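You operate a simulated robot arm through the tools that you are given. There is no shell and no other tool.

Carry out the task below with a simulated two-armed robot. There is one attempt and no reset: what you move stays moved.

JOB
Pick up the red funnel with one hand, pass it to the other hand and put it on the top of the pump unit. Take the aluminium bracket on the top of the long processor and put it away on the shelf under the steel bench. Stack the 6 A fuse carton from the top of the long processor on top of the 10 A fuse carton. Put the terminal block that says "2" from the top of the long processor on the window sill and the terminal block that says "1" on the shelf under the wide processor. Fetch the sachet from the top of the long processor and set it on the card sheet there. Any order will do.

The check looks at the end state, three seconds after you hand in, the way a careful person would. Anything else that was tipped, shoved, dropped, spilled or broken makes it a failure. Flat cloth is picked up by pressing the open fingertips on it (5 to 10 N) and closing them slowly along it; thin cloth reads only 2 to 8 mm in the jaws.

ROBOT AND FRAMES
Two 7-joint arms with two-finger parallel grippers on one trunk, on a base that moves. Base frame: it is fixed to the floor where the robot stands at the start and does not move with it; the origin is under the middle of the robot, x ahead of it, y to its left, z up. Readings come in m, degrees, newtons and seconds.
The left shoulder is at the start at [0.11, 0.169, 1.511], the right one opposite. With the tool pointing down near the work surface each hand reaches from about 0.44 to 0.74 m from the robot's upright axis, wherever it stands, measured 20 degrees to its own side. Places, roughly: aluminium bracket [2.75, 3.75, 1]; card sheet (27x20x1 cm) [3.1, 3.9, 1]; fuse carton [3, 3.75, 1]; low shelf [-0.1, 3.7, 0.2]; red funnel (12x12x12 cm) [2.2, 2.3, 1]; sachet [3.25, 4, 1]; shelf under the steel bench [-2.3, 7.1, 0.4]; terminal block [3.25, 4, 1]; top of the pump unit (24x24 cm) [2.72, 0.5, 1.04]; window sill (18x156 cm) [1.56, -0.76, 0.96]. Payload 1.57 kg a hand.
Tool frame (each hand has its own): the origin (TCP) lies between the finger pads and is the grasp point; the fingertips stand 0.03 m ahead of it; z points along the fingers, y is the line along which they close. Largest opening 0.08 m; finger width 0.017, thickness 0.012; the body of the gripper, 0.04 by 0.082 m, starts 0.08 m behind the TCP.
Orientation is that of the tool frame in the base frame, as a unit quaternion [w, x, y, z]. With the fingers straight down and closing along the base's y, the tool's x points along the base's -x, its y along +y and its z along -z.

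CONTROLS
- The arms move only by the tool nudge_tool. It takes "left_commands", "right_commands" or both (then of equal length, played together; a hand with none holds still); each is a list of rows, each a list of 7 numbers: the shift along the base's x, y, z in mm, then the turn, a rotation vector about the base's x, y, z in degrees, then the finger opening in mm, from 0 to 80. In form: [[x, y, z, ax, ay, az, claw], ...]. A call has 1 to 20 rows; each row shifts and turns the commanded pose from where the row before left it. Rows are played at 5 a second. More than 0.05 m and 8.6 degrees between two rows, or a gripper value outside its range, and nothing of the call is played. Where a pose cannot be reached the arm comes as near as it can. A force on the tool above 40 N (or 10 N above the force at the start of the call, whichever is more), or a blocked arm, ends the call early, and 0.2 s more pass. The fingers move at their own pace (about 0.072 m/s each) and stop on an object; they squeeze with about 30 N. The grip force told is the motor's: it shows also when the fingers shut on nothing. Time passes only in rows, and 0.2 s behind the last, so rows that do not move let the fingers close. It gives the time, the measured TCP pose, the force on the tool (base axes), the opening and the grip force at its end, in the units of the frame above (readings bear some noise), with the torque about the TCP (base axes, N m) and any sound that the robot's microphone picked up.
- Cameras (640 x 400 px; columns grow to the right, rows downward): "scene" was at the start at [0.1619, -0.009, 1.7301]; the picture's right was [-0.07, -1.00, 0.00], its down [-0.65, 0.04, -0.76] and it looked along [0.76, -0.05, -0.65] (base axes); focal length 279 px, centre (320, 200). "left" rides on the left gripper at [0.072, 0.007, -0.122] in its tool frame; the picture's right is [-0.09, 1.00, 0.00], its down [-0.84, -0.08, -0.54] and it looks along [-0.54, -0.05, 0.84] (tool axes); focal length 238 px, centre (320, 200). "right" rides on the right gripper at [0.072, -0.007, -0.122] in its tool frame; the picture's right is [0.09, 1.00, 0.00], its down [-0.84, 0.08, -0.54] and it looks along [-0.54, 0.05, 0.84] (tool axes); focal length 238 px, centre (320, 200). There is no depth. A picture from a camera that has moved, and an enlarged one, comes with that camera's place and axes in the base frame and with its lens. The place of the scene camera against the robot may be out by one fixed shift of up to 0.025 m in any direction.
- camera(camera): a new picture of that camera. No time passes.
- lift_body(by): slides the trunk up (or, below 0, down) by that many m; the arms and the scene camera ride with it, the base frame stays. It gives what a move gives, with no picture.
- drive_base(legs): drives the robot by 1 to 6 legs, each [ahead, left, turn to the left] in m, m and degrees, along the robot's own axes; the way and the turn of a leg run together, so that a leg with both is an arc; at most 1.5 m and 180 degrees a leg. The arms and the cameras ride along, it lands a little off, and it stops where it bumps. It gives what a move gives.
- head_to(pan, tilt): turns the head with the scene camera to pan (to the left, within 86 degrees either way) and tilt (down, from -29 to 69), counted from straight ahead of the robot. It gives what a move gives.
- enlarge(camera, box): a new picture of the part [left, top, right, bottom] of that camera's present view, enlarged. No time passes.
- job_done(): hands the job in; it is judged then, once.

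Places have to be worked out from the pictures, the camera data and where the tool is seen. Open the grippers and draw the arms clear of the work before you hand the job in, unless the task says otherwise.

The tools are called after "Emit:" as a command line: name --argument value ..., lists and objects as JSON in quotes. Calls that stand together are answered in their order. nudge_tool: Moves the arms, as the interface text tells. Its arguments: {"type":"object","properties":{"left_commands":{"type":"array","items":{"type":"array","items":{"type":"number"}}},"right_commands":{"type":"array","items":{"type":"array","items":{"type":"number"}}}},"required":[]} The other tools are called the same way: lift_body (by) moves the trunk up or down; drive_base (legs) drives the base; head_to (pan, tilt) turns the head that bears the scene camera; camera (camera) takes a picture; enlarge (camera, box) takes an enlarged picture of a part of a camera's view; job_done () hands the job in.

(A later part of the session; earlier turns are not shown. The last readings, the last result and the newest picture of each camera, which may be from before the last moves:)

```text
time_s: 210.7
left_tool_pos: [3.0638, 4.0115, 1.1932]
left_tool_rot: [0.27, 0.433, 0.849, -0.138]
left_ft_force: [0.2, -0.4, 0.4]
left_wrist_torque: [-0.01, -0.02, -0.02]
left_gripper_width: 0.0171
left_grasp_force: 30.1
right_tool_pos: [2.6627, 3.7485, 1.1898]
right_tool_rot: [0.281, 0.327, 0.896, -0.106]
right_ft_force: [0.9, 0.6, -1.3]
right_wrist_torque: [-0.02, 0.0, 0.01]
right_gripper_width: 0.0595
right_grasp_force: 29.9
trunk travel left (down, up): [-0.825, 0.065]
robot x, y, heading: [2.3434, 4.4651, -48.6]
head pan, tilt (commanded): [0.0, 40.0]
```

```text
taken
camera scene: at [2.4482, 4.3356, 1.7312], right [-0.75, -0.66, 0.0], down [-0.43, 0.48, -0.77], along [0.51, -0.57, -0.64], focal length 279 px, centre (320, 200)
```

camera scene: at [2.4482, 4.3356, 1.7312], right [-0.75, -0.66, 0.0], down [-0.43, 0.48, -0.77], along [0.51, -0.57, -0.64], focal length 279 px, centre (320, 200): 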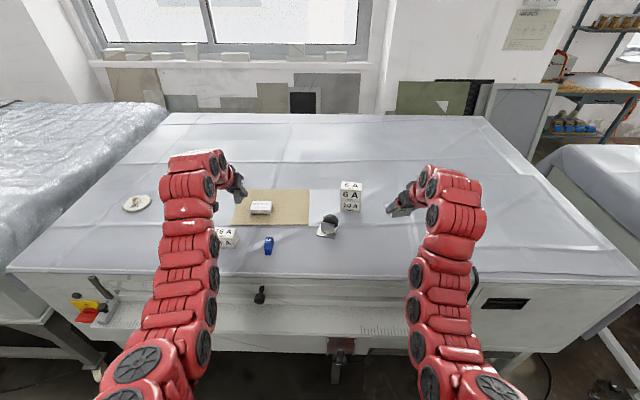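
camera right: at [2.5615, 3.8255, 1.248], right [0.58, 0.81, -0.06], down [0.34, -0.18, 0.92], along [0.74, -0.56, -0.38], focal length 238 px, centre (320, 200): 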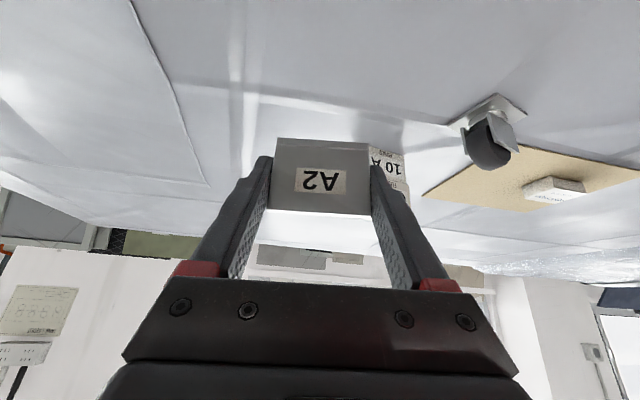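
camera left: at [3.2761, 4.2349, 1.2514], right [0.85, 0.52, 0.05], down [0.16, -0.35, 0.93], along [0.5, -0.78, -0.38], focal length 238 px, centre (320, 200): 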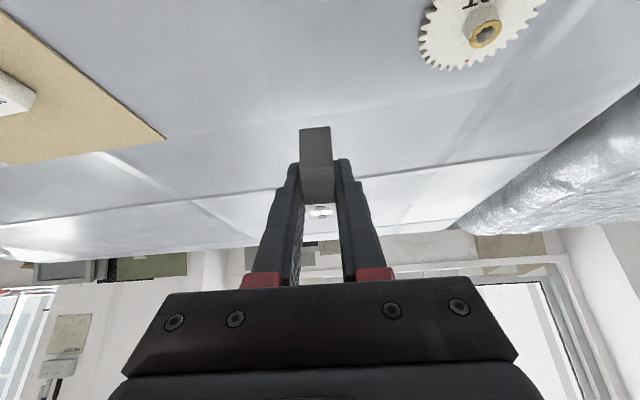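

The bracket is held securely. I back off, turn 180° to face the wide processor's side of the aisle, and slide toward it.

Emit:
drive_base --legs '[[-0.25, 0, 0], [0, 0, -90], [0, 0, -90]]'

Emit:
head_to --pan 50 --tilt 30

Emit:
camera --camera "scene"

```text
time_s: 220.2
left_tool_pos: [1.452, 5.0972, 1.1934]
left_tool_rot: [-0.138, 0.85, -0.431, -0.27]
left_ft_force: [-0.1, -0.8, 0.3]
left_wrist_torque: [0.02, 0.02, 0.01]
left_gripper_width: 0.017
left_grasp_force: 30.2
right_tool_pos: [1.8522, 5.3633, 1.1887]
right_tool_rot: [-0.105, 0.897, -0.324, -0.282]
right_ft_force: [-0.3, -0.6, -1.1]
right_wrist_torque: [0.0, -0.04, 0.02]
right_gripper_width: 0.0594
right_grasp_force: 30.0
trunk travel left (down, up): [-0.825, 0.065]
robot x, y, heading: [2.1796, 4.6506, 131.7]
head pan, tilt (commanded): [0.0, 40.0]
```

```text
time_s: 221.3
left_tool_pos: [1.4535, 5.098, 1.1934]
left_tool_rot: [-0.137, 0.85, -0.431, -0.269]
left_ft_force: [0.6, -0.9, -0.6]
left_wrist_torque: [0.02, -0.03, 0.04]
left_gripper_width: 0.0171
left_grasp_force: 30.1
right_tool_pos: [1.8529, 5.3627, 1.1902]
right_tool_rot: [-0.105, 0.897, -0.324, -0.282]
right_ft_force: [0.0, -0.3, -0.5]
right_wrist_torque: [0.0, -0.02, -0.02]
right_gripper_width: 0.0596
right_grasp_force: 30.0
trunk travel left (down, up): [-0.825, 0.065]
robot x, y, heading: [2.1775, 4.6485, 131.6]
head pan, tilt (commanded): [50.0, 30.0]
```

```text
taken
camera scene: at [2.0309, 4.7035, 1.7466], right [-0.03, 1.0, 0.0], down [0.5, 0.01, -0.87], along [-0.87, -0.03, -0.5], focal length 279 px, centre (320, 200)
```

scene: 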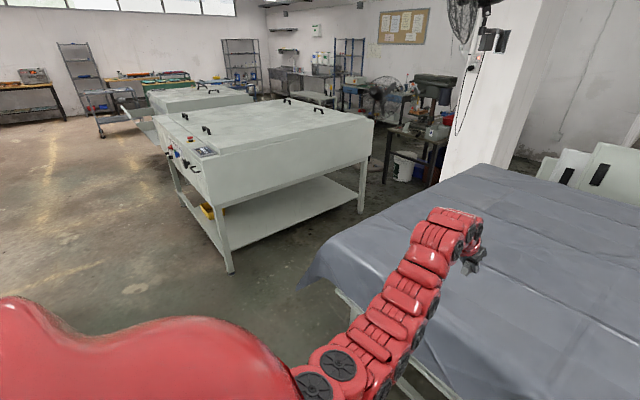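

I see the wide processor with its low shelf open at this end, and beyond it a dark bench with a drill press – probably the steel bench. I zoom in on both.

Emit:
enlarge --camera "scene" --box '[340, 40, 520, 210]'

Emit:
enlarge --camera "scene" --box '[150, 90, 390, 290]'

Emit:
head_to --pan 10 --tilt 20

Emit:
camera --camera "scene"

```text
2.35 times, centred on (430, 125) of scene
camera zoom: at [2.0309, 4.7035, 1.7466], right [-0.03, 1.0, 0.0], down [0.5, 0.01, -0.87], along [-0.87, -0.03, -0.5], focal length 656 px, centre (61, 376)
```

zoom: 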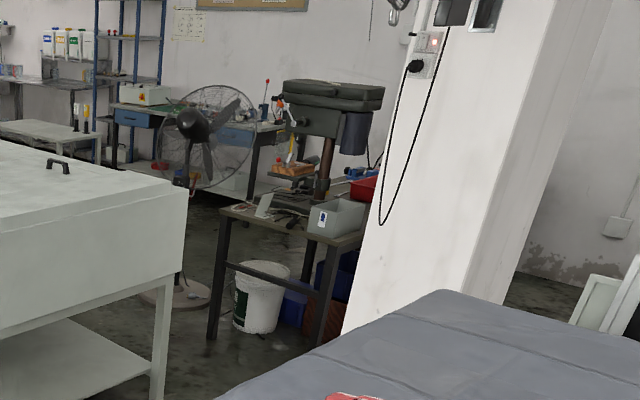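

```text
2.00 times, centred on (270, 190) of scene
camera zoom: at [2.0309, 4.7035, 1.7466], right [-0.03, 1.0, 0.0], down [0.5, 0.01, -0.87], along [-0.87, -0.03, -0.5], focal length 558 px, centre (420, 220)
```

zoom: 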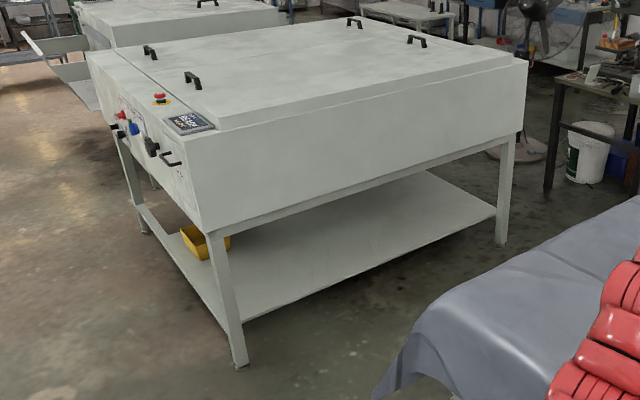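

```text
time_s: 222.4
left_tool_pos: [1.4529, 5.0967, 1.1934]
left_tool_rot: [-0.138, 0.85, -0.43, -0.27]
left_ft_force: [-0.4, -0.2, -0.4]
left_wrist_torque: [0.02, -0.05, -0.01]
left_gripper_width: 0.0171
left_grasp_force: 30.2
right_tool_pos: [1.8524, 5.3627, 1.1884]
right_tool_rot: [-0.105, 0.897, -0.323, -0.283]
right_ft_force: [-0.1, 0.0, -0.6]
right_wrist_torque: [-0.04, -0.01, -0.03]
right_gripper_width: 0.0596
right_grasp_force: 30.5
trunk travel left (down, up): [-0.825, 0.065]
robot x, y, heading: [2.1786, 4.6476, 131.9]
head pan, tilt (commanded): [10.0, 20.0]
```

```text
taken
camera scene: at [2.0481, 4.7637, 1.7626], right [0.62, 0.79, 0.0], down [0.27, -0.21, -0.94], along [-0.74, 0.58, -0.34], focal length 279 px, centre (320, 200)
```

scene: 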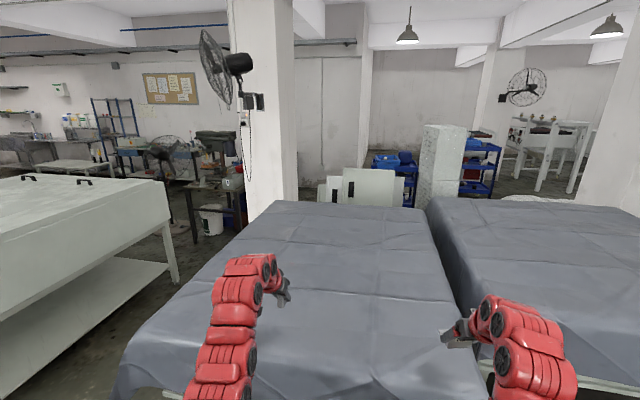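

The low shelf's open end faces the gap between the wide processor and the covered table. I'll enter that gap (u≈3.4), lower the trunk there, then turn left so the hands go in under the body. First slide and drive in.

Emit:
drive_base --legs '[[0, 1.33, 0], [0.5, 0, 0]]'

Emit:
head_to --pan 10 --tilt 40

Emit:
camera --camera "scene"

```text
time_s: 231.8
left_tool_pos: [0.0926, 4.562, 1.1936]
left_tool_rot: [-0.136, 0.852, -0.427, -0.27]
left_ft_force: [0.5, 0.4, -1.2]
left_wrist_torque: [0.02, 0.02, -0.01]
left_gripper_width: 0.0172
left_grasp_force: 30.2
right_tool_pos: [0.4911, 4.8308, 1.1909]
right_tool_rot: [-0.105, 0.898, -0.321, -0.282]
right_ft_force: [-0.4, 0.4, -0.1]
right_wrist_torque: [-0.02, 0.0, 0.0]
right_gripper_width: 0.0595
right_grasp_force: 29.9
trunk travel left (down, up): [-0.825, 0.065]
robot x, y, heading: [0.8198, 4.1201, 131.9]
head pan, tilt (commanded): [10.0, 20.0]
```

```text
time_s: 232.6
left_tool_pos: [0.0921, 4.5629, 1.1936]
left_tool_rot: [-0.137, 0.851, -0.429, -0.269]
left_ft_force: [-0.9, 0.0, -0.3]
left_wrist_torque: [0.02, -0.03, -0.02]
left_gripper_width: 0.0174
left_grasp_force: 30.3
right_tool_pos: [0.4887, 4.8319, 1.19]
right_tool_rot: [-0.105, 0.898, -0.322, -0.281]
right_ft_force: [-1.1, 0.6, -1.3]
right_wrist_torque: [-0.03, -0.03, 0.0]
right_gripper_width: 0.0595
right_grasp_force: 29.6
trunk travel left (down, up): [-0.825, 0.065]
robot x, y, heading: [0.8169, 4.123, 132.0]
head pan, tilt (commanded): [10.0, 40.0]
```

```text
taken
camera scene: at [0.6957, 4.2291, 1.7312], right [0.61, 0.79, 0.0], down [0.51, -0.39, -0.77], along [-0.6, 0.47, -0.64], focal length 279 px, centre (320, 200)
```

scene: 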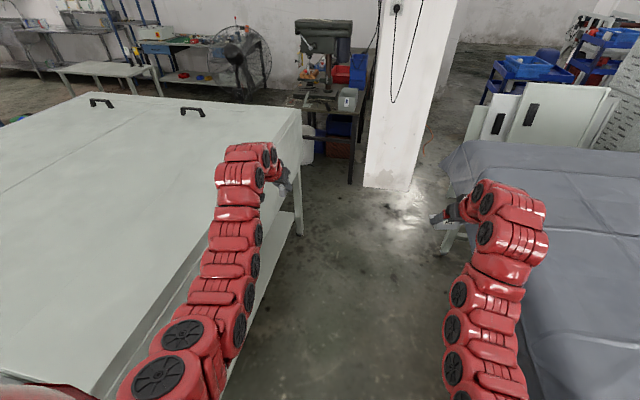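

The gap is clear. I drive further in to v≈3.2.

Emit:
drive_base --legs '[[0.68, -0.03, 0]]'

Emit:
head_to --pan 60 --tilt 45

Emit:
camera --camera "scene"

Emit:
head_to --pan -40 --tilt 25

Emit:
camera --camera "scene"

Emit:
head_to --pan 5 --tilt 25

Emit:
camera --camera "scene"

```text
time_s: 236.4
left_tool_pos: [-0.3348, 5.0931, 1.1935]
left_tool_rot: [-0.137, 0.85, -0.431, -0.269]
left_ft_force: [-0.8, -0.3, 0.0]
left_wrist_torque: [-0.01, -0.03, -0.02]
left_gripper_width: 0.017
left_grasp_force: 29.4
right_tool_pos: [0.0652, 5.3591, 1.1907]
right_tool_rot: [-0.106, 0.897, -0.324, -0.282]
right_ft_force: [0.5, -0.6, -0.4]
right_wrist_torque: [-0.01, 0.01, -0.03]
right_gripper_width: 0.0593
right_grasp_force: 30.1
trunk travel left (down, up): [-0.825, 0.065]
robot x, y, heading: [0.3874, 4.6465, 131.6]
head pan, tilt (commanded): [10.0, 40.0]
```

```text
time_s: 237.6
left_tool_pos: [-0.335, 5.0937, 1.1936]
left_tool_rot: [-0.138, 0.85, -0.431, -0.27]
left_ft_force: [-0.1, -0.7, -0.6]
left_wrist_torque: [-0.01, -0.01, -0.01]
left_gripper_width: 0.0173
left_grasp_force: 30.0
right_tool_pos: [0.0669, 5.3599, 1.1899]
right_tool_rot: [-0.105, 0.897, -0.325, -0.281]
right_ft_force: [-0.5, -0.7, -0.8]
right_wrist_torque: [-0.01, -0.03, -0.02]
right_gripper_width: 0.0591
right_grasp_force: 30.3
trunk travel left (down, up): [-0.825, 0.065]
robot x, y, heading: [0.388, 4.6468, 131.7]
head pan, tilt (commanded): [60.0, 45.0]
```

```text
taken
camera scene: at [0.253, 4.6853, 1.724], right [-0.2, 0.98, 0.0], down [0.69, 0.14, -0.71], along [-0.69, -0.14, -0.71], focal length 279 px, centre (320, 200)
```

scene: 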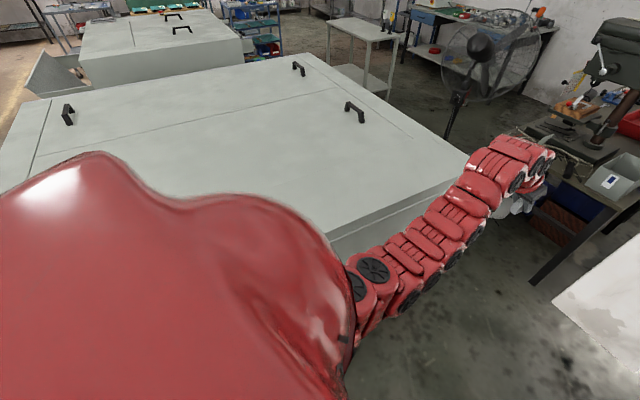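

```text
time_s: 239.3
left_tool_pos: [-0.3345, 5.0947, 1.1921]
left_tool_rot: [-0.137, 0.85, -0.432, -0.269]
left_ft_force: [-0.1, -0.4, -0.3]
left_wrist_torque: [0.02, 0.01, -0.03]
left_gripper_width: 0.0172
left_grasp_force: 29.9
right_tool_pos: [0.0644, 5.3582, 1.1898]
right_tool_rot: [-0.106, 0.896, -0.326, -0.281]
right_ft_force: [0.6, -0.5, -0.6]
right_wrist_torque: [-0.03, 0.01, 0.01]
right_gripper_width: 0.0596
right_grasp_force: 29.8
trunk travel left (down, up): [-0.825, 0.065]
robot x, y, heading: [0.3863, 4.6454, 131.5]
head pan, tilt (commanded): [-40.0, 25.0]
```

```text
taken
camera scene: at [0.33, 4.7937, 1.7545], right [1.0, 0.03, 0.0], down [0.01, -0.42, -0.91], along [-0.03, 0.91, -0.42], focal length 279 px, centre (320, 200)
```

scene: 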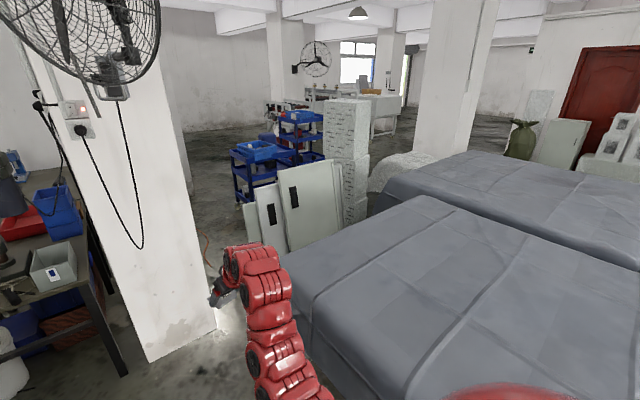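

```text
time_s: 240.4
left_tool_pos: [-0.3339, 5.0933, 1.1939]
left_tool_rot: [-0.139, 0.849, -0.432, -0.269]
left_ft_force: [0.6, 0.6, 0.1]
left_wrist_torque: [0.02, 0.03, 0.01]
left_gripper_width: 0.0173
left_grasp_force: 30.2
right_tool_pos: [0.0634, 5.3583, 1.1892]
right_tool_rot: [-0.105, 0.897, -0.325, -0.281]
right_ft_force: [0.9, 0.5, -1.6]
right_wrist_torque: [-0.03, -0.03, 0.03]
right_gripper_width: 0.0594
right_grasp_force: 30.1
trunk travel left (down, up): [-0.825, 0.065]
robot x, y, heading: [0.3914, 4.6449, 131.8]
head pan, tilt (commanded): [5.0, 25.0]
```

```text
taken
camera scene: at [0.2658, 4.7649, 1.7545], right [0.69, 0.73, 0.0], down [0.31, -0.29, -0.91], along [-0.66, 0.62, -0.42], focal length 279 px, centre (320, 200)
```

scene: 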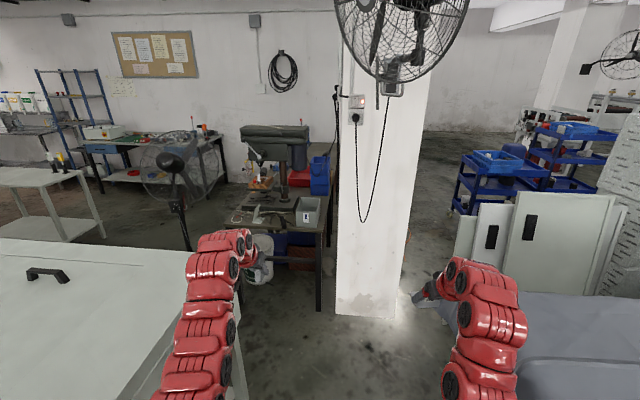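

I'm in position beside the low shelf. Before that, I zoom to identify the steel bench (the listed spot lies in the direction of the drill-press bench).

Emit:
enlarge --camera "scene" --box '[190, 90, 350, 320]'

Emit:
head_to --pan -15 --tilt 30

Emit:
enlarge --camera "scene" --box '[60, 80, 330, 330]'

```text
1.74 times, centred on (270, 205) of scene
camera zoom: at [0.2658, 4.7649, 1.7545], right [0.69, 0.73, 0.0], down [0.31, -0.29, -0.91], along [-0.66, 0.62, -0.42], focal length 485 px, centre (407, 191)
```

zoom: 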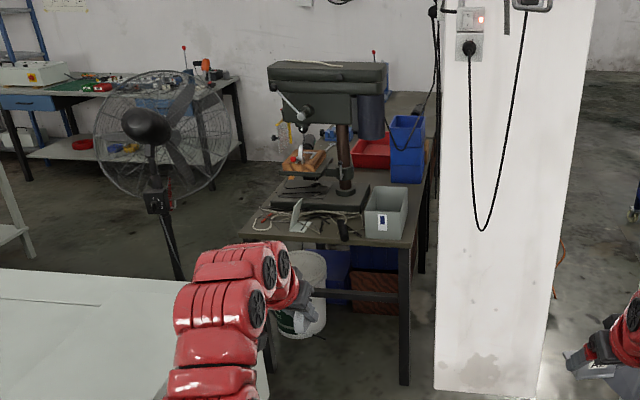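

```text
time_s: 241.3
left_tool_pos: [-0.3345, 5.0934, 1.1919]
left_tool_rot: [-0.138, 0.85, -0.432, -0.269]
left_ft_force: [0.4, 0.7, -1.0]
left_wrist_torque: [-0.01, 0.0, 0.0]
left_gripper_width: 0.0171
left_grasp_force: 30.1
right_tool_pos: [0.0651, 5.3597, 1.1896]
right_tool_rot: [-0.107, 0.896, -0.326, -0.281]
right_ft_force: [-0.6, -0.1, -1.0]
right_wrist_torque: [0.0, -0.04, -0.01]
right_gripper_width: 0.0595
right_grasp_force: 30.1
trunk travel left (down, up): [-0.825, 0.065]
robot x, y, heading: [0.3901, 4.6397, 131.6]
head pan, tilt (commanded): [-15.0, 30.0]
```

```text
1.60 times, centred on (195, 205) of scene
camera zoom: at [0.2921, 4.7823, 1.7466], right [0.89, 0.45, 0.0], down [0.22, -0.45, -0.87], along [-0.39, 0.77, -0.5], focal length 446 px, centre (520, 192)
```

zoom: 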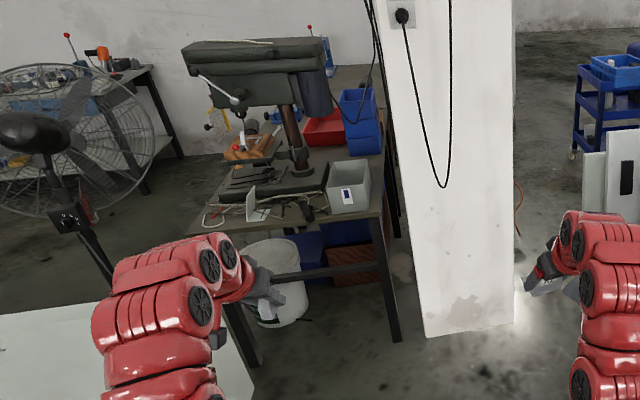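

First the low shelf. I lower the trunk fully here, where there is only floor below the hands.

Emit:
lift_body --by -0.8

Emit:
head_to --pan 60 --tilt 30

Emit:
camera --camera "scene"

```text
refused: -0.8 is not a number from -0.4 to 0.4
```

```text
time_s: 242.7
left_tool_pos: [-0.3349, 5.0933, 1.193]
left_tool_rot: [-0.138, 0.85, -0.432, -0.269]
left_ft_force: [-0.5, 0.3, -0.5]
left_wrist_torque: [0.01, -0.02, -0.01]
left_gripper_width: 0.017
left_grasp_force: 29.8
right_tool_pos: [0.0651, 5.3593, 1.189]
right_tool_rot: [-0.105, 0.897, -0.325, -0.281]
right_ft_force: [0.5, 0.0, -1.1]
right_wrist_torque: [0.01, 0.0, 0.06]
right_gripper_width: 0.0594
right_grasp_force: 30.1
trunk travel left (down, up): [-0.825, 0.065]
robot x, y, heading: [0.3878, 4.6438, 131.4]
head pan, tilt (commanded): [60.0, 30.0]
```

```text
taken
camera scene: at [0.2442, 4.6834, 1.7466], right [-0.2, 0.98, 0.0], down [0.49, 0.1, -0.87], along [-0.85, -0.17, -0.5], focal length 279 px, centre (320, 200)
```

scene: 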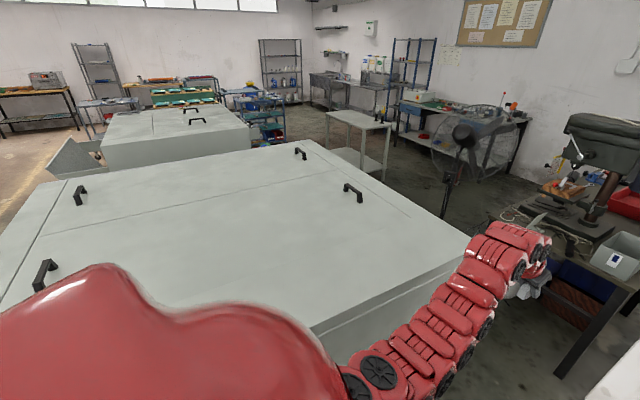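

The trunk moves at most 0.4 m a call; I lower in two steps of 0.4 and 0.4.

Emit:
lift_body --by -0.4

Emit:
lift_body --by -0.4

Emit:
camera --camera "scene"

```text
time_s: 246.6
left_tool_pos: [-0.335, 5.0934, 0.7928]
left_tool_rot: [-0.138, 0.85, -0.432, -0.269]
left_ft_force: [0.6, -0.1, 0.9]
left_wrist_torque: [-0.02, -0.02, 0.01]
left_gripper_width: 0.017
left_grasp_force: 30.1
right_tool_pos: [0.0644, 5.3596, 0.7892]
right_tool_rot: [-0.106, 0.897, -0.325, -0.281]
right_ft_force: [0.0, 0.1, -1.1]
right_wrist_torque: [-0.03, -0.03, 0.02]
right_gripper_width: 0.0592
right_grasp_force: 30.2
trunk travel left (down, up): [-0.425, 0.465]
robot x, y, heading: [0.3892, 4.6449, 131.5]
head pan, tilt (commanded): [60.0, 30.0]
```

```text
time_s: 250.4
left_tool_pos: [-0.335, 5.094, 0.394]
left_tool_rot: [-0.137, 0.85, -0.432, -0.268]
left_ft_force: [0.2, -0.8, 0.6]
left_wrist_torque: [0.02, 0.01, -0.01]
left_gripper_width: 0.0173
left_grasp_force: 29.7
right_tool_pos: [0.066, 5.3588, 0.3898]
right_tool_rot: [-0.106, 0.897, -0.325, -0.282]
right_ft_force: [0.1, 0.0, -1.8]
right_wrist_torque: [0.0, -0.02, -0.01]
right_gripper_width: 0.0594
right_grasp_force: 30.0
trunk travel left (down, up): [-0.025, 0.865]
robot x, y, heading: [0.3888, 4.6414, 131.6]
head pan, tilt (commanded): [60.0, 30.0]
```

```text
taken
camera scene: at [0.2444, 4.683, 0.9466], right [-0.2, 0.98, 0.0], down [0.49, 0.1, -0.87], along [-0.85, -0.17, -0.5], focal length 279 px, centre (320, 200)
```

scene: 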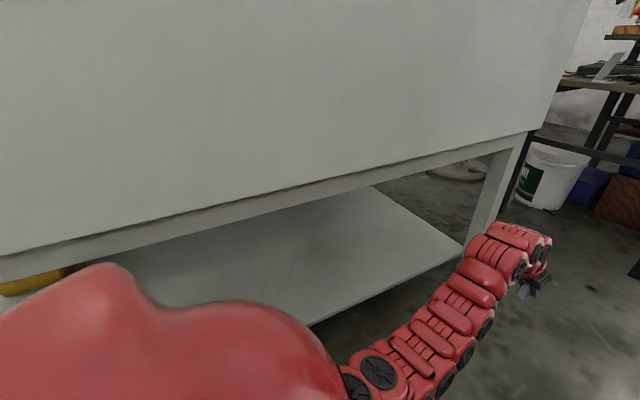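

Body underside at z≈0.66, shelf at ≈0.23. I lower both hands 7 cm so forearms clear the underside, and check the covered table's distance behind me.

Emit:
nudge_tool --left_commands '[[0, 0, -15, 0, 0, 0, 8], [0, 0, -20, 0, 0, 0, 8], [0, 0, -20, 0, 0, 0, 8], [0, 0, -15, 0, 0, 0, 8], [0, 0, 0, 0, 0, 0, 8]]' --right_commands '[[0, 0, -15, 0, 0, 0, 50], [0, 0, -20, 0, 0, 0, 50], [0, 0, -20, 0, 0, 0, 50], [0, 0, -10, 0, 0, 0, 50], [0, 0, 0, 0, 0, 0, 50]]'

Emit:
head_to --pan -80 --tilt 45

Emit:
camera --camera "scene"

```text
time_s: 251.6
left_tool_pos: [-0.334, 5.0925, 0.3239]
left_tool_rot: [-0.138, 0.85, -0.432, -0.269]
left_ft_force: [0.3, 0.0, -0.1]
left_wrist_torque: [0.02, 0.02, 0.02]
left_gripper_width: 0.0172
left_grasp_force: 31.1
right_tool_pos: [0.0649, 5.3591, 0.3233]
right_tool_rot: [-0.105, 0.897, -0.324, -0.281]
right_ft_force: [0.9, -0.1, -1.3]
right_wrist_torque: [0.0, -0.05, 0.04]
right_gripper_width: 0.0597
right_grasp_force: 29.7
trunk travel left (down, up): [-0.025, 0.865]
robot x, y, heading: [0.3891, 4.6461, 131.5]
head pan, tilt (commanded): [60.0, 30.0]
```

```text
time_s: 253.8
left_tool_pos: [-0.3341, 5.0935, 0.3234]
left_tool_rot: [-0.137, 0.85, -0.431, -0.269]
left_ft_force: [-0.3, 0.4, -0.1]
left_wrist_torque: [0.01, -0.03, -0.01]
left_gripper_width: 0.017
left_grasp_force: 30.3
right_tool_pos: [0.0667, 5.3587, 0.3229]
right_tool_rot: [-0.107, 0.896, -0.326, -0.281]
right_ft_force: [-0.5, -0.2, -1.7]
right_wrist_torque: [0.0, 0.01, -0.02]
right_gripper_width: 0.0593
right_grasp_force: 30.2
trunk travel left (down, up): [-0.025, 0.865]
robot x, y, heading: [0.3892, 4.6459, 131.6]
head pan, tilt (commanded): [-80.0, 45.0]
```

```text
taken
camera scene: at [0.3834, 4.7651, 0.924], right [0.78, -0.62, 0.0], down [-0.44, -0.55, -0.71], along [0.44, 0.55, -0.71], focal length 279 px, centre (320, 200)
```

scene: 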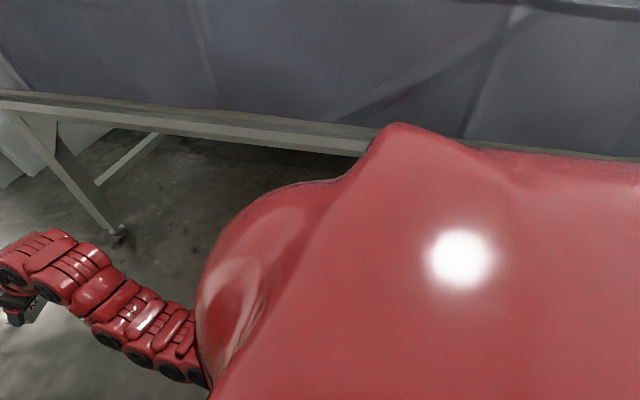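

The covered table is ≥0.44 m away; turning is safe. I turn left 45° first and check.

Emit:
drive_base --legs '[[0, 0, 45]]'

Emit:
head_to --pan 20 --tilt 35

Emit:
camera --camera "scene"

Emit:
camera --camera "left"

```text
time_s: 256.3
left_tool_pos: [-0.4386, 4.4413, 0.3235]
left_tool_rot: [-0.023, 0.951, -0.068, -0.302]
left_ft_force: [0.0, -0.7, 0.3]
left_wrist_torque: [0.01, -0.01, 0.0]
left_gripper_width: 0.0171
left_grasp_force: 30.0
right_tool_pos: [-0.3467, 4.913, 0.3237]
right_tool_rot: [0.012, 0.953, 0.049, -0.3]
right_ft_force: [0.0, 0.3, -0.4]
right_wrist_torque: [0.01, 0.03, -0.03]
right_gripper_width: 0.0593
right_grasp_force: 30.5
trunk travel left (down, up): [-0.025, 0.865]
robot x, y, heading: [0.387, 4.646, 177.3]
head pan, tilt (commanded): [-80.0, 45.0]
```

```text
time_s: 258.1
left_tool_pos: [-0.4374, 4.4398, 0.3235]
left_tool_rot: [-0.022, 0.951, -0.067, -0.302]
left_ft_force: [-0.5, 0.9, 0.0]
left_wrist_torque: [0.02, 0.0, -0.03]
left_gripper_width: 0.0173
left_grasp_force: 30.0
right_tool_pos: [-0.3478, 4.9127, 0.3237]
right_tool_rot: [0.012, 0.953, 0.048, -0.3]
right_ft_force: [0.1, -0.6, -1.2]
right_wrist_torque: [0.0, 0.01, -0.01]
right_gripper_width: 0.0593
right_grasp_force: 30.0
trunk travel left (down, up): [-0.025, 0.865]
robot x, y, heading: [0.3911, 4.6438, 177.2]
head pan, tilt (commanded): [20.0, 35.0]
```

```text
taken
camera scene: at [0.2219, 4.6189, 0.9388], right [-0.3, 0.95, 0.0], down [0.55, 0.17, -0.82], along [-0.78, -0.24, -0.57], focal length 279 px, centre (320, 200)
```

scene: 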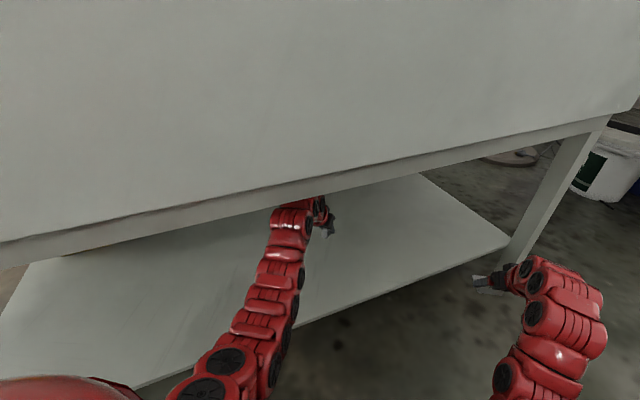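

```text
taken
camera left: at [-0.3103, 4.4151, 0.3815], right [-0.22, -0.97, 0.05], down [-0.36, 0.13, 0.93], along [-0.91, 0.18, -0.38], focal length 238 px, centre (320, 200)
```

left: 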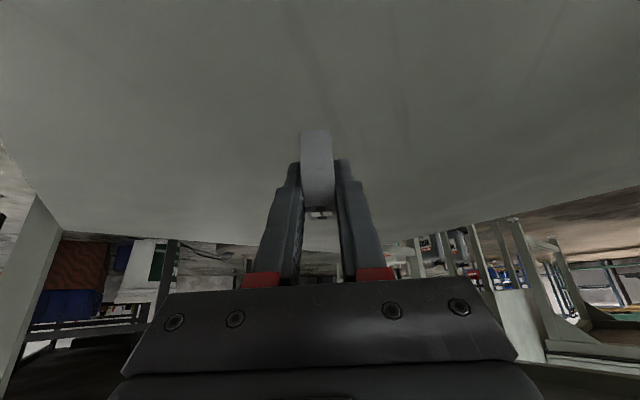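

The left hand is already well inside over the shelf (0.2 m from its edge), clear of the underside. I lower the block here.

Emit:
nudge_tool --left_commands '[[0, 0, -10, 0, 0, 0, 8], [0, 0, -10, 0, 0, 0, 8], [0, 0, -10, 0, 0, 0, 8], [0, 0, -5, 0, 0, 0, 8], [0, 0, 0, 0, 0, 0, 8]]'

Emit:
camera --camera "left"

```text
time_s: 259.3
left_tool_pos: [-0.4378, 4.4403, 0.2881]
left_tool_rot: [-0.022, 0.951, -0.067, -0.302]
left_ft_force: [-0.3, -0.7, -0.6]
left_wrist_torque: [0.01, 0.02, -0.01]
left_gripper_width: 0.0173
left_grasp_force: 29.6
right_tool_pos: [-0.3471, 4.9141, 0.3251]
right_tool_rot: [0.011, 0.952, 0.048, -0.301]
right_ft_force: [0.3, 0.3, 0.1]
right_wrist_torque: [-0.01, -0.04, -0.01]
right_gripper_width: 0.0594
right_grasp_force: 30.4
trunk travel left (down, up): [-0.025, 0.865]
robot x, y, heading: [0.3906, 4.6459, 177.6]
head pan, tilt (commanded): [20.0, 35.0]
```

```text
taken
camera left: at [-0.3101, 4.4142, 0.3469], right [-0.22, -0.97, 0.05], down [-0.36, 0.13, 0.93], along [-0.91, 0.18, -0.38], focal length 238 px, centre (320, 200)
```

left: 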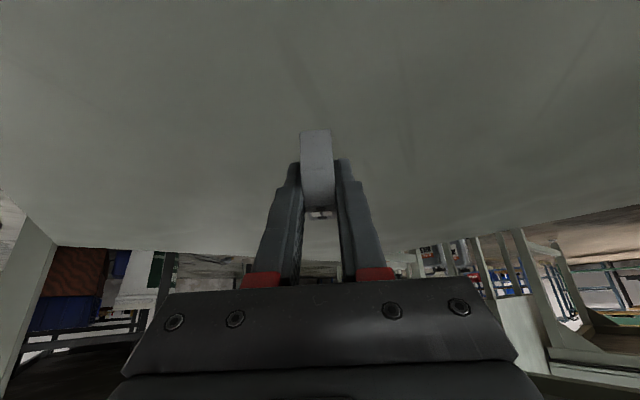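

Free still. I continue down in small steps.

Emit:
nudge_tool --left_commands '[[0, 0, -4, 0, 0, 0, 8], [0, 0, -4, 0, 0, 0, 8], [0, 0, -3, 0, 0, 0, 8], [0, 0, 0, 0, 0, 0, 8]]'

```text
time_s: 260.3
left_tool_pos: [-0.4386, 4.4402, 0.2786]
left_tool_rot: [-0.022, 0.951, -0.068, -0.301]
left_ft_force: [0.7, 0.9, -0.6]
left_wrist_torque: [-0.01, 0.0, 0.01]
left_gripper_width: 0.0171
left_grasp_force: 30.0
right_tool_pos: [-0.3475, 4.9125, 0.3232]
right_tool_rot: [0.011, 0.953, 0.048, -0.3]
right_ft_force: [-1.2, -0.6, -1.0]
right_wrist_torque: [0.02, -0.02, 0.04]
right_gripper_width: 0.0595
right_grasp_force: 29.4
trunk travel left (down, up): [-0.025, 0.865]
robot x, y, heading: [0.3903, 4.6463, 177.2]
head pan, tilt (commanded): [20.0, 35.0]
```

Emit:
nudge_tool --left_commands '[[0, 0, -3, 0, 0, 0, 8], [0, 0, -2, 0, 0, 0, 8], [0, 0, -2, 0, 0, 0, 8], [0, 0, 0, 0, 0, 0, 8]]'

Emit:
enlarge --camera "left" --box '[260, 100, 380, 240]'

```text
time_s: 261.3
left_tool_pos: [-0.4381, 4.4419, 0.2705]
left_tool_rot: [-0.023, 0.951, -0.068, -0.301]
left_ft_force: [-0.3, -0.5, 0.1]
left_wrist_torque: [-0.01, 0.03, 0.01]
left_gripper_width: 0.017
left_grasp_force: 30.5
right_tool_pos: [-0.3474, 4.9137, 0.3242]
right_tool_rot: [0.011, 0.952, 0.049, -0.3]
right_ft_force: [0.2, -0.7, -1.5]
right_wrist_torque: [0.0, -0.02, 0.02]
right_gripper_width: 0.0595
right_grasp_force: 30.5
trunk travel left (down, up): [-0.025, 0.865]
robot x, y, heading: [0.3863, 4.6442, 177.3]
head pan, tilt (commanded): [20.0, 35.0]
```

```text
2.86 times, centred on (320, 170) of left
camera zoom: at [-0.3109, 4.4154, 0.3283], right [-0.22, -0.97, 0.05], down [-0.36, 0.13, 0.93], along [-0.91, 0.18, -0.38], focal length 681 px, centre (320, 286)
```

zoom: 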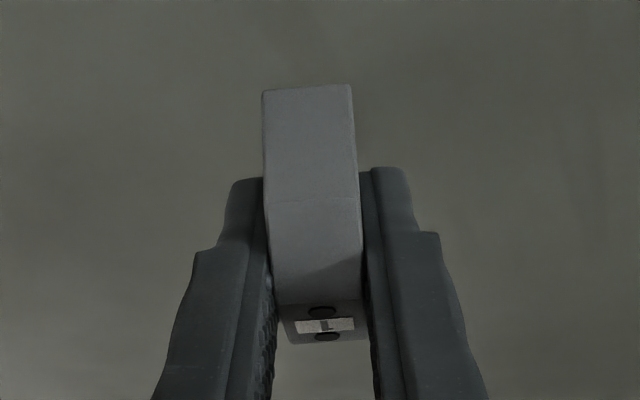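

Still no contact. I continue down in 2–3 mm steps.

Emit:
nudge_tool --left_commands '[[0, 0, -3, 0, 0, 0, 8], [0, 0, -2, 0, 0, 0, 8], [0, 0, -2, 0, 0, 0, 8], [0, 0, 0, 0, 0, 0, 8]]'

```text
time_s: 262.3
left_tool_pos: [-0.4377, 4.4425, 0.2635]
left_tool_rot: [-0.022, 0.951, -0.068, -0.301]
left_ft_force: [-0.2, 0.6, -0.2]
left_wrist_torque: [0.0, -0.01, -0.06]
left_gripper_width: 0.0172
left_grasp_force: 30.0
right_tool_pos: [-0.3482, 4.9141, 0.324]
right_tool_rot: [0.012, 0.952, 0.049, -0.3]
right_ft_force: [0.2, 0.6, -1.0]
right_wrist_torque: [0.0, 0.0, 0.02]
right_gripper_width: 0.0594
right_grasp_force: 29.3
trunk travel left (down, up): [-0.025, 0.865]
robot x, y, heading: [0.3906, 4.6443, 177.7]
head pan, tilt (commanded): [20.0, 35.0]
```

Emit:
nudge_tool --left_commands '[[0, 0, -3, 0, 0, 0, 8], [0, 0, -2, 0, 0, 0, 8], [0, 0, -2, 0, 0, 0, 8], [0, 0, 0, 0, 0, 0, 8]]'

Emit:
enlarge --camera "scene" --box '[230, 180, 390, 300]'

```text
time_s: 263.3
left_tool_pos: [-0.436, 4.4419, 0.2567]
left_tool_rot: [-0.022, 0.951, -0.068, -0.302]
left_ft_force: [-0.1, -0.6, 0.0]
left_wrist_torque: [0.0, -0.01, 0.01]
left_gripper_width: 0.0172
left_grasp_force: 29.9
right_tool_pos: [-0.3466, 4.9132, 0.3245]
right_tool_rot: [0.012, 0.953, 0.049, -0.3]
right_ft_force: [0.4, 0.8, -1.4]
right_wrist_torque: [-0.04, -0.02, -0.02]
right_gripper_width: 0.0595
right_grasp_force: 29.7
trunk travel left (down, up): [-0.025, 0.865]
robot x, y, heading: [0.3889, 4.6407, 177.5]
head pan, tilt (commanded): [20.0, 35.0]
```

```text
3.33 times, centred on (310, 240) of scene
camera zoom: at [0.222, 4.6189, 0.9388], right [-0.3, 0.95, 0.0], down [0.55, 0.17, -0.82], along [-0.78, -0.24, -0.57], focal length 929 px, centre (353, 67)
```

zoom: 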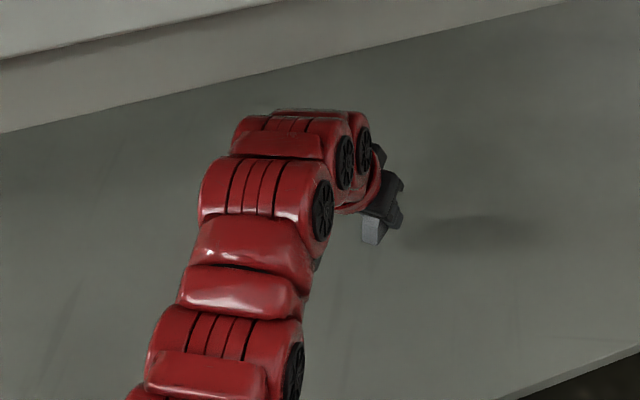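

The stated shelf height 0.2 may be closer to the truth. I continue downward.

Emit:
nudge_tool --left_commands '[[0, 0, -3, 0, 0, 0, 8], [0, 0, -3, 0, 0, 0, 8], [0, 0, -3, 0, 0, 0, 8], [0, 0, 0, 0, 0, 0, 8]]'

```text
time_s: 264.3
left_tool_pos: [-0.4365, 4.4409, 0.2462]
left_tool_rot: [-0.023, 0.951, -0.068, -0.302]
left_ft_force: [0.4, -0.3, -1.0]
left_wrist_torque: [-0.04, 0.01, 0.01]
left_gripper_width: 0.0171
left_grasp_force: 29.6
right_tool_pos: [-0.3474, 4.9132, 0.3239]
right_tool_rot: [0.011, 0.952, 0.048, -0.301]
right_ft_force: [0.9, -0.2, -0.3]
right_wrist_torque: [-0.01, -0.02, 0.01]
right_gripper_width: 0.0594
right_grasp_force: 30.2
trunk travel left (down, up): [-0.025, 0.865]
robot x, y, heading: [0.3881, 4.6417, 177.1]
head pan, tilt (commanded): [20.0, 35.0]
```

Emit:
nudge_tool --left_commands '[[0, 0, -3, 0, 0, 0, 8], [0, 0, -2, 0, 0, 0, 8], [0, 0, -2, 0, 0, 0, 8], [0, 0, 0, 0, 0, 0, 8]]'

Emit:
camera --camera "left"

```text
time_s: 265.3
left_tool_pos: [-0.4392, 4.4403, 0.2441]
left_tool_rot: [-0.021, 0.95, -0.068, -0.304]
left_ft_force: [0.6, -1.0, 15.1]
left_wrist_torque: [-0.05, -0.08, -0.05]
left_gripper_width: 0.0171
left_grasp_force: 29.6
right_tool_pos: [-0.3469, 4.9141, 0.3257]
right_tool_rot: [0.012, 0.952, 0.049, -0.302]
right_ft_force: [-0.2, -0.2, -0.9]
right_wrist_torque: [0.0, 0.01, -0.01]
right_gripper_width: 0.0597
right_grasp_force: 30.6
trunk travel left (down, up): [-0.025, 0.865]
robot x, y, heading: [0.3868, 4.6458, 177.4]
head pan, tilt (commanded): [20.0, 35.0]
```

```text
taken
camera left: at [-0.3103, 4.415, 0.3017], right [-0.22, -0.97, 0.05], down [-0.35, 0.13, 0.93], along [-0.91, 0.18, -0.37], focal length 238 px, centre (320, 200)
```

left: 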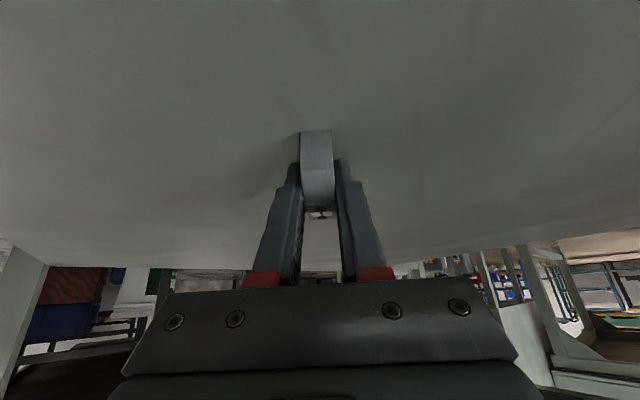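

Contact (15 N), so the shelf is at z≈0.21. I ease 1.5 mm and open gradually.

Emit:
nudge_tool --left_commands '[[0, 0, 2, 0, 0, 0, 8], [0, 0, 0, 0, 0, 0, 16], [0, 0, 0, 0, 0, 0, 19], [0, 0, 0, 0, 0, 0, 22], [0, 0, 0, 0, 0, 0, 28], [0, 0, 0, 0, 0, 0, 38], [0, 0, 0, 0, 0, 0, 50], [0, 0, 0, 0, 0, 0, 60], [0, 0, 0, 0, 0, 0, 60]]'

Emit:
camera --camera "left"

```text
time_s: 267.3
left_tool_pos: [-0.4376, 4.4419, 0.2449]
left_tool_rot: [-0.022, 0.95, -0.068, -0.302]
left_ft_force: [3.7, 8.7, 10.5]
left_wrist_torque: [0.01, 0.03, -0.03]
left_gripper_width: 0.0521
left_grasp_force: 0.1
right_tool_pos: [-0.347, 4.9135, 0.3253]
right_tool_rot: [0.013, 0.952, 0.049, -0.301]
right_ft_force: [0.2, -0.7, -1.3]
right_wrist_torque: [-0.02, 0.0, 0.02]
right_gripper_width: 0.0594
right_grasp_force: 29.7
trunk travel left (down, up): [-0.025, 0.865]
robot x, y, heading: [0.3886, 4.6464, 177.4]
head pan, tilt (commanded): [20.0, 35.0]
```

```text
taken
camera left: at [-0.3104, 4.416, 0.3021], right [-0.22, -0.97, 0.05], down [-0.35, 0.13, 0.93], along [-0.91, 0.18, -0.37], focal length 238 px, centre (320, 200)
```

left: 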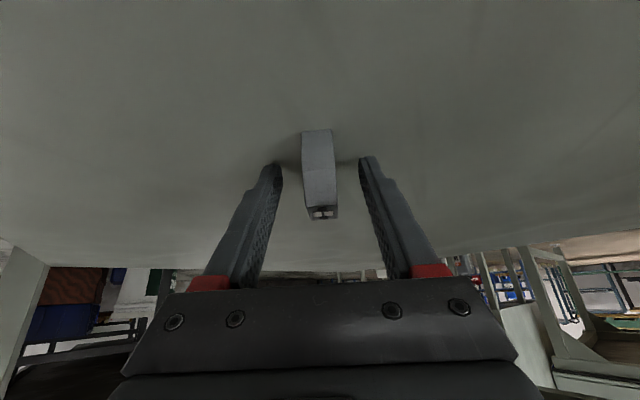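

The block stands on the shelf between the open fingers. I withdraw along the finger direction.

Emit:
nudge_tool --left_commands '[[0.5, 0, 3, 0, 0, 0, 52], [5.7, -0.8, 8.1, 0, 0, 0, 52], [5.7, -0.8, 8.1, 0, 0, 0, 56], [5.7, -0.8, 8.1, 0, 0, 0, 56], [5.7, -0.8, 8.1, 0, 0, 0, 56], [5.7, -0.8, 8.1, 0, 0, 0, 56], [5.7, -0.8, 8.1, 0, 0, 0, 56], [5.7, -0.8, 8.1, 0, 0, 0, 56], [0, 0, 0, 0, 0, 0, 56]]'

Emit:
camera --camera "left"

Emit:
camera --camera "scene"

```text
time_s: 269.3
left_tool_pos: [-0.3954, 4.4353, 0.3013]
left_tool_rot: [-0.022, 0.951, -0.067, -0.301]
left_ft_force: [0.4, 0.1, 0.1]
left_wrist_torque: [0.01, 0.0, 0.0]
left_gripper_width: 0.056
left_grasp_force: 0.1
right_tool_pos: [-0.3474, 4.9141, 0.3234]
right_tool_rot: [0.012, 0.953, 0.049, -0.3]
right_ft_force: [-0.2, -1.1, -0.9]
right_wrist_torque: [-0.01, -0.05, 0.03]
right_gripper_width: 0.0595
right_grasp_force: 29.9
trunk travel left (down, up): [-0.025, 0.865]
robot x, y, heading: [0.3884, 4.6454, 177.3]
head pan, tilt (commanded): [20.0, 35.0]
```

```text
taken
camera left: at [-0.2685, 4.4094, 0.359], right [-0.22, -0.97, 0.05], down [-0.36, 0.13, 0.93], along [-0.91, 0.18, -0.38], focal length 238 px, centre (320, 200)
```

left: 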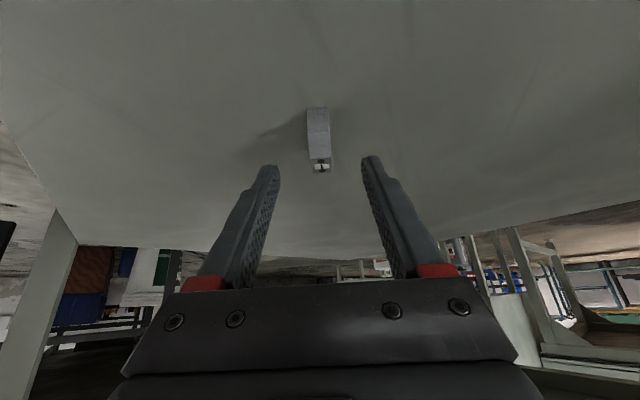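

```text
taken
camera scene: at [0.222, 4.6189, 0.9388], right [-0.3, 0.95, 0.0], down [0.55, 0.17, -0.82], along [-0.78, -0.24, -0.57], focal length 279 px, centre (320, 200)
```

scene: 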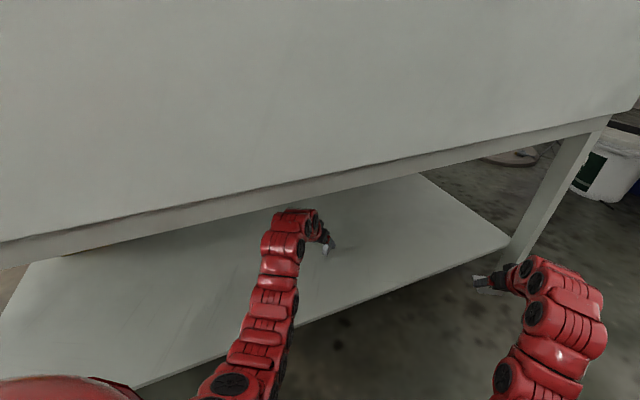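

The "1" block stands upright on the shelf. I draw the left hand further back before turning away.

Emit:
nudge_tool --left_commands '[[15, -2, 6, 0, 0, 0, 56], [15, -2, 6, 0, 0, 0, 56], [15, -2, 6, 0, 0, 0, 56], [15, -2, 4, 0, 0, 0, 56], [10, -1, 0, 0, 0, 0, 56]]'

Emit:
drive_base --legs '[[0, 0, -45]]'

Emit:
camera --camera "left"

Emit:
head_to --pan 70 --tilt 35

Emit:
camera --camera "scene"

```text
time_s: 270.5
left_tool_pos: [-0.3258, 4.4279, 0.3228]
left_tool_rot: [-0.023, 0.951, -0.069, -0.301]
left_ft_force: [0.1, 0.4, 0.1]
left_wrist_torque: [0.02, 0.03, -0.02]
left_gripper_width: 0.0558
left_grasp_force: 0.1
right_tool_pos: [-0.3479, 4.9138, 0.3247]
right_tool_rot: [0.012, 0.952, 0.049, -0.301]
right_ft_force: [0.0, -0.4, -1.1]
right_wrist_torque: [0.02, 0.0, -0.02]
right_gripper_width: 0.0596
right_grasp_force: 30.5
trunk travel left (down, up): [-0.025, 0.865]
robot x, y, heading: [0.3886, 4.6461, 177.4]
head pan, tilt (commanded): [20.0, 35.0]
```

```text
time_s: 272.9
left_tool_pos: [-0.2728, 4.9885, 0.3246]
left_tool_rot: [-0.135, 0.855, -0.422, -0.271]
left_ft_force: [-0.1, 0.4, 0.0]
left_wrist_torque: [0.02, 0.01, 0.0]
left_gripper_width: 0.0561
left_grasp_force: 0.1
right_tool_pos: [0.0494, 5.3519, 0.3228]
right_tool_rot: [-0.102, 0.9, -0.315, -0.283]
right_ft_force: [-0.6, -0.8, -0.8]
right_wrist_torque: [-0.02, -0.03, 0.0]
right_gripper_width: 0.0591
right_grasp_force: 29.6
trunk travel left (down, up): [-0.025, 0.865]
robot x, y, heading: [0.3912, 4.6471, 133.0]
head pan, tilt (commanded): [20.0, 35.0]
```

```text
taken
camera left: at [-0.1999, 4.8815, 0.3821], right [-0.84, -0.55, 0.05], down [-0.17, 0.34, 0.93], along [-0.52, 0.76, -0.38], focal length 238 px, centre (320, 200)
```

left: 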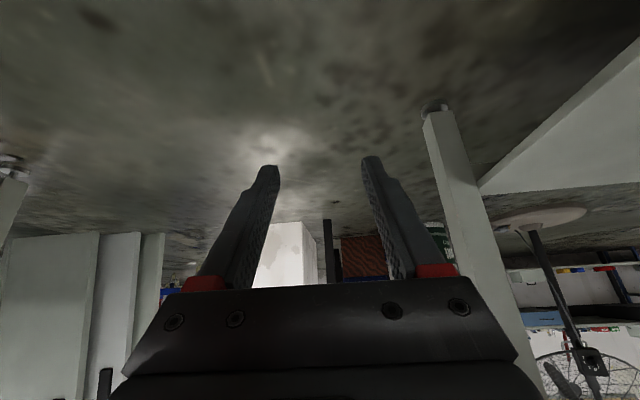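

```text
time_s: 274.1
left_tool_pos: [-0.2736, 4.9887, 0.3228]
left_tool_rot: [-0.135, 0.855, -0.422, -0.272]
left_ft_force: [-0.1, -0.1, -0.2]
left_wrist_torque: [0.01, 0.01, -0.01]
left_gripper_width: 0.0558
left_grasp_force: 0.2
right_tool_pos: [0.0501, 5.3504, 0.3232]
right_tool_rot: [-0.102, 0.901, -0.314, -0.283]
right_ft_force: [0.8, 0.4, -1.2]
right_wrist_torque: [0.01, -0.04, -0.01]
right_gripper_width: 0.0594
right_grasp_force: 29.5
trunk travel left (down, up): [-0.025, 0.865]
robot x, y, heading: [0.3874, 4.648, 133.1]
head pan, tilt (commanded): [70.0, 35.0]
```

```text
taken
camera scene: at [0.2505, 4.6657, 0.9388], right [-0.39, 0.92, 0.0], down [0.53, 0.22, -0.82], along [-0.75, -0.32, -0.57], focal length 279 px, centre (320, 200)
```

scene: 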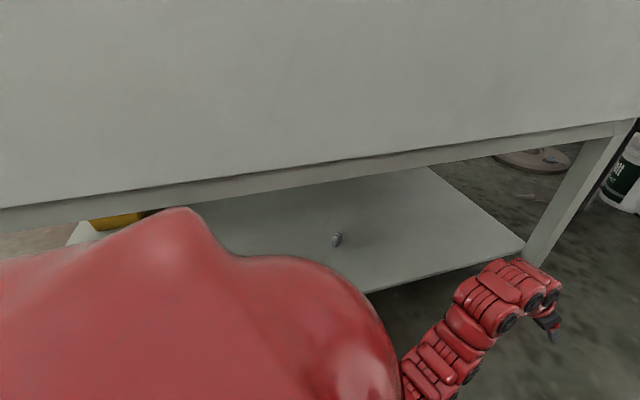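

Terminal block "1" is in place. I raise the trunk again and look for the steel bench.

Emit:
lift_body --by 0.4

Emit:
lift_body --by 0.4

Emit:
head_to --pan -25 --tilt 20

Emit:
camera --camera "scene"

```text
time_s: 277.9
left_tool_pos: [-0.2747, 4.9895, 0.7246]
left_tool_rot: [-0.135, 0.855, -0.422, -0.271]
left_ft_force: [-0.4, -0.4, -0.5]
left_wrist_torque: [-0.01, 0.04, 0.01]
left_gripper_width: 0.0561
left_grasp_force: 0.1
right_tool_pos: [0.0494, 5.3522, 0.7245]
right_tool_rot: [-0.102, 0.901, -0.314, -0.283]
right_ft_force: [0.3, 0.9, -1.5]
right_wrist_torque: [-0.03, 0.0, 0.02]
right_gripper_width: 0.0596
right_grasp_force: 30.0
trunk travel left (down, up): [-0.425, 0.465]
robot x, y, heading: [0.3879, 4.6436, 132.9]
head pan, tilt (commanded): [70.0, 35.0]
```

```text
time_s: 281.7
left_tool_pos: [-0.2731, 4.9882, 1.124]
left_tool_rot: [-0.134, 0.855, -0.421, -0.271]
left_ft_force: [0.2, 0.1, -0.1]
left_wrist_torque: [0.02, -0.01, 0.02]
left_gripper_width: 0.0558
left_grasp_force: 0.1
right_tool_pos: [0.0492, 5.3514, 1.1239]
right_tool_rot: [-0.103, 0.9, -0.314, -0.283]
right_ft_force: [-0.9, -0.4, -0.8]
right_wrist_torque: [-0.02, -0.02, -0.03]
right_gripper_width: 0.0596
right_grasp_force: 30.6
trunk travel left (down, up): [-0.825, 0.065]
robot x, y, heading: [0.3885, 4.644, 133.0]
head pan, tilt (commanded): [70.0, 35.0]
```

```text
time_s: 283.4
left_tool_pos: [-0.2733, 4.9894, 1.1242]
left_tool_rot: [-0.135, 0.855, -0.421, -0.271]
left_ft_force: [-0.7, 0.2, -0.2]
left_wrist_torque: [-0.01, -0.02, 0.03]
left_gripper_width: 0.0561
left_grasp_force: 0.1
right_tool_pos: [0.0496, 5.3518, 1.125]
right_tool_rot: [-0.102, 0.901, -0.314, -0.283]
right_ft_force: [-0.7, -0.5, -0.6]
right_wrist_torque: [-0.01, -0.02, 0.01]
right_gripper_width: 0.0595
right_grasp_force: 30.0
trunk travel left (down, up): [-0.825, 0.065]
robot x, y, heading: [0.3885, 4.6445, 132.9]
head pan, tilt (commanded): [-25.0, 20.0]
```

```text
taken
camera scene: at [0.3026, 4.7888, 1.7626], right [0.95, 0.31, 0.0], down [0.11, -0.33, -0.94], along [-0.29, 0.89, -0.34], focal length 279 px, centre (320, 200)
```

scene: 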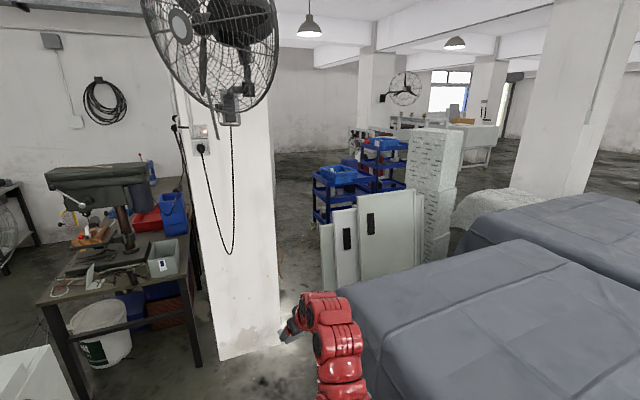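

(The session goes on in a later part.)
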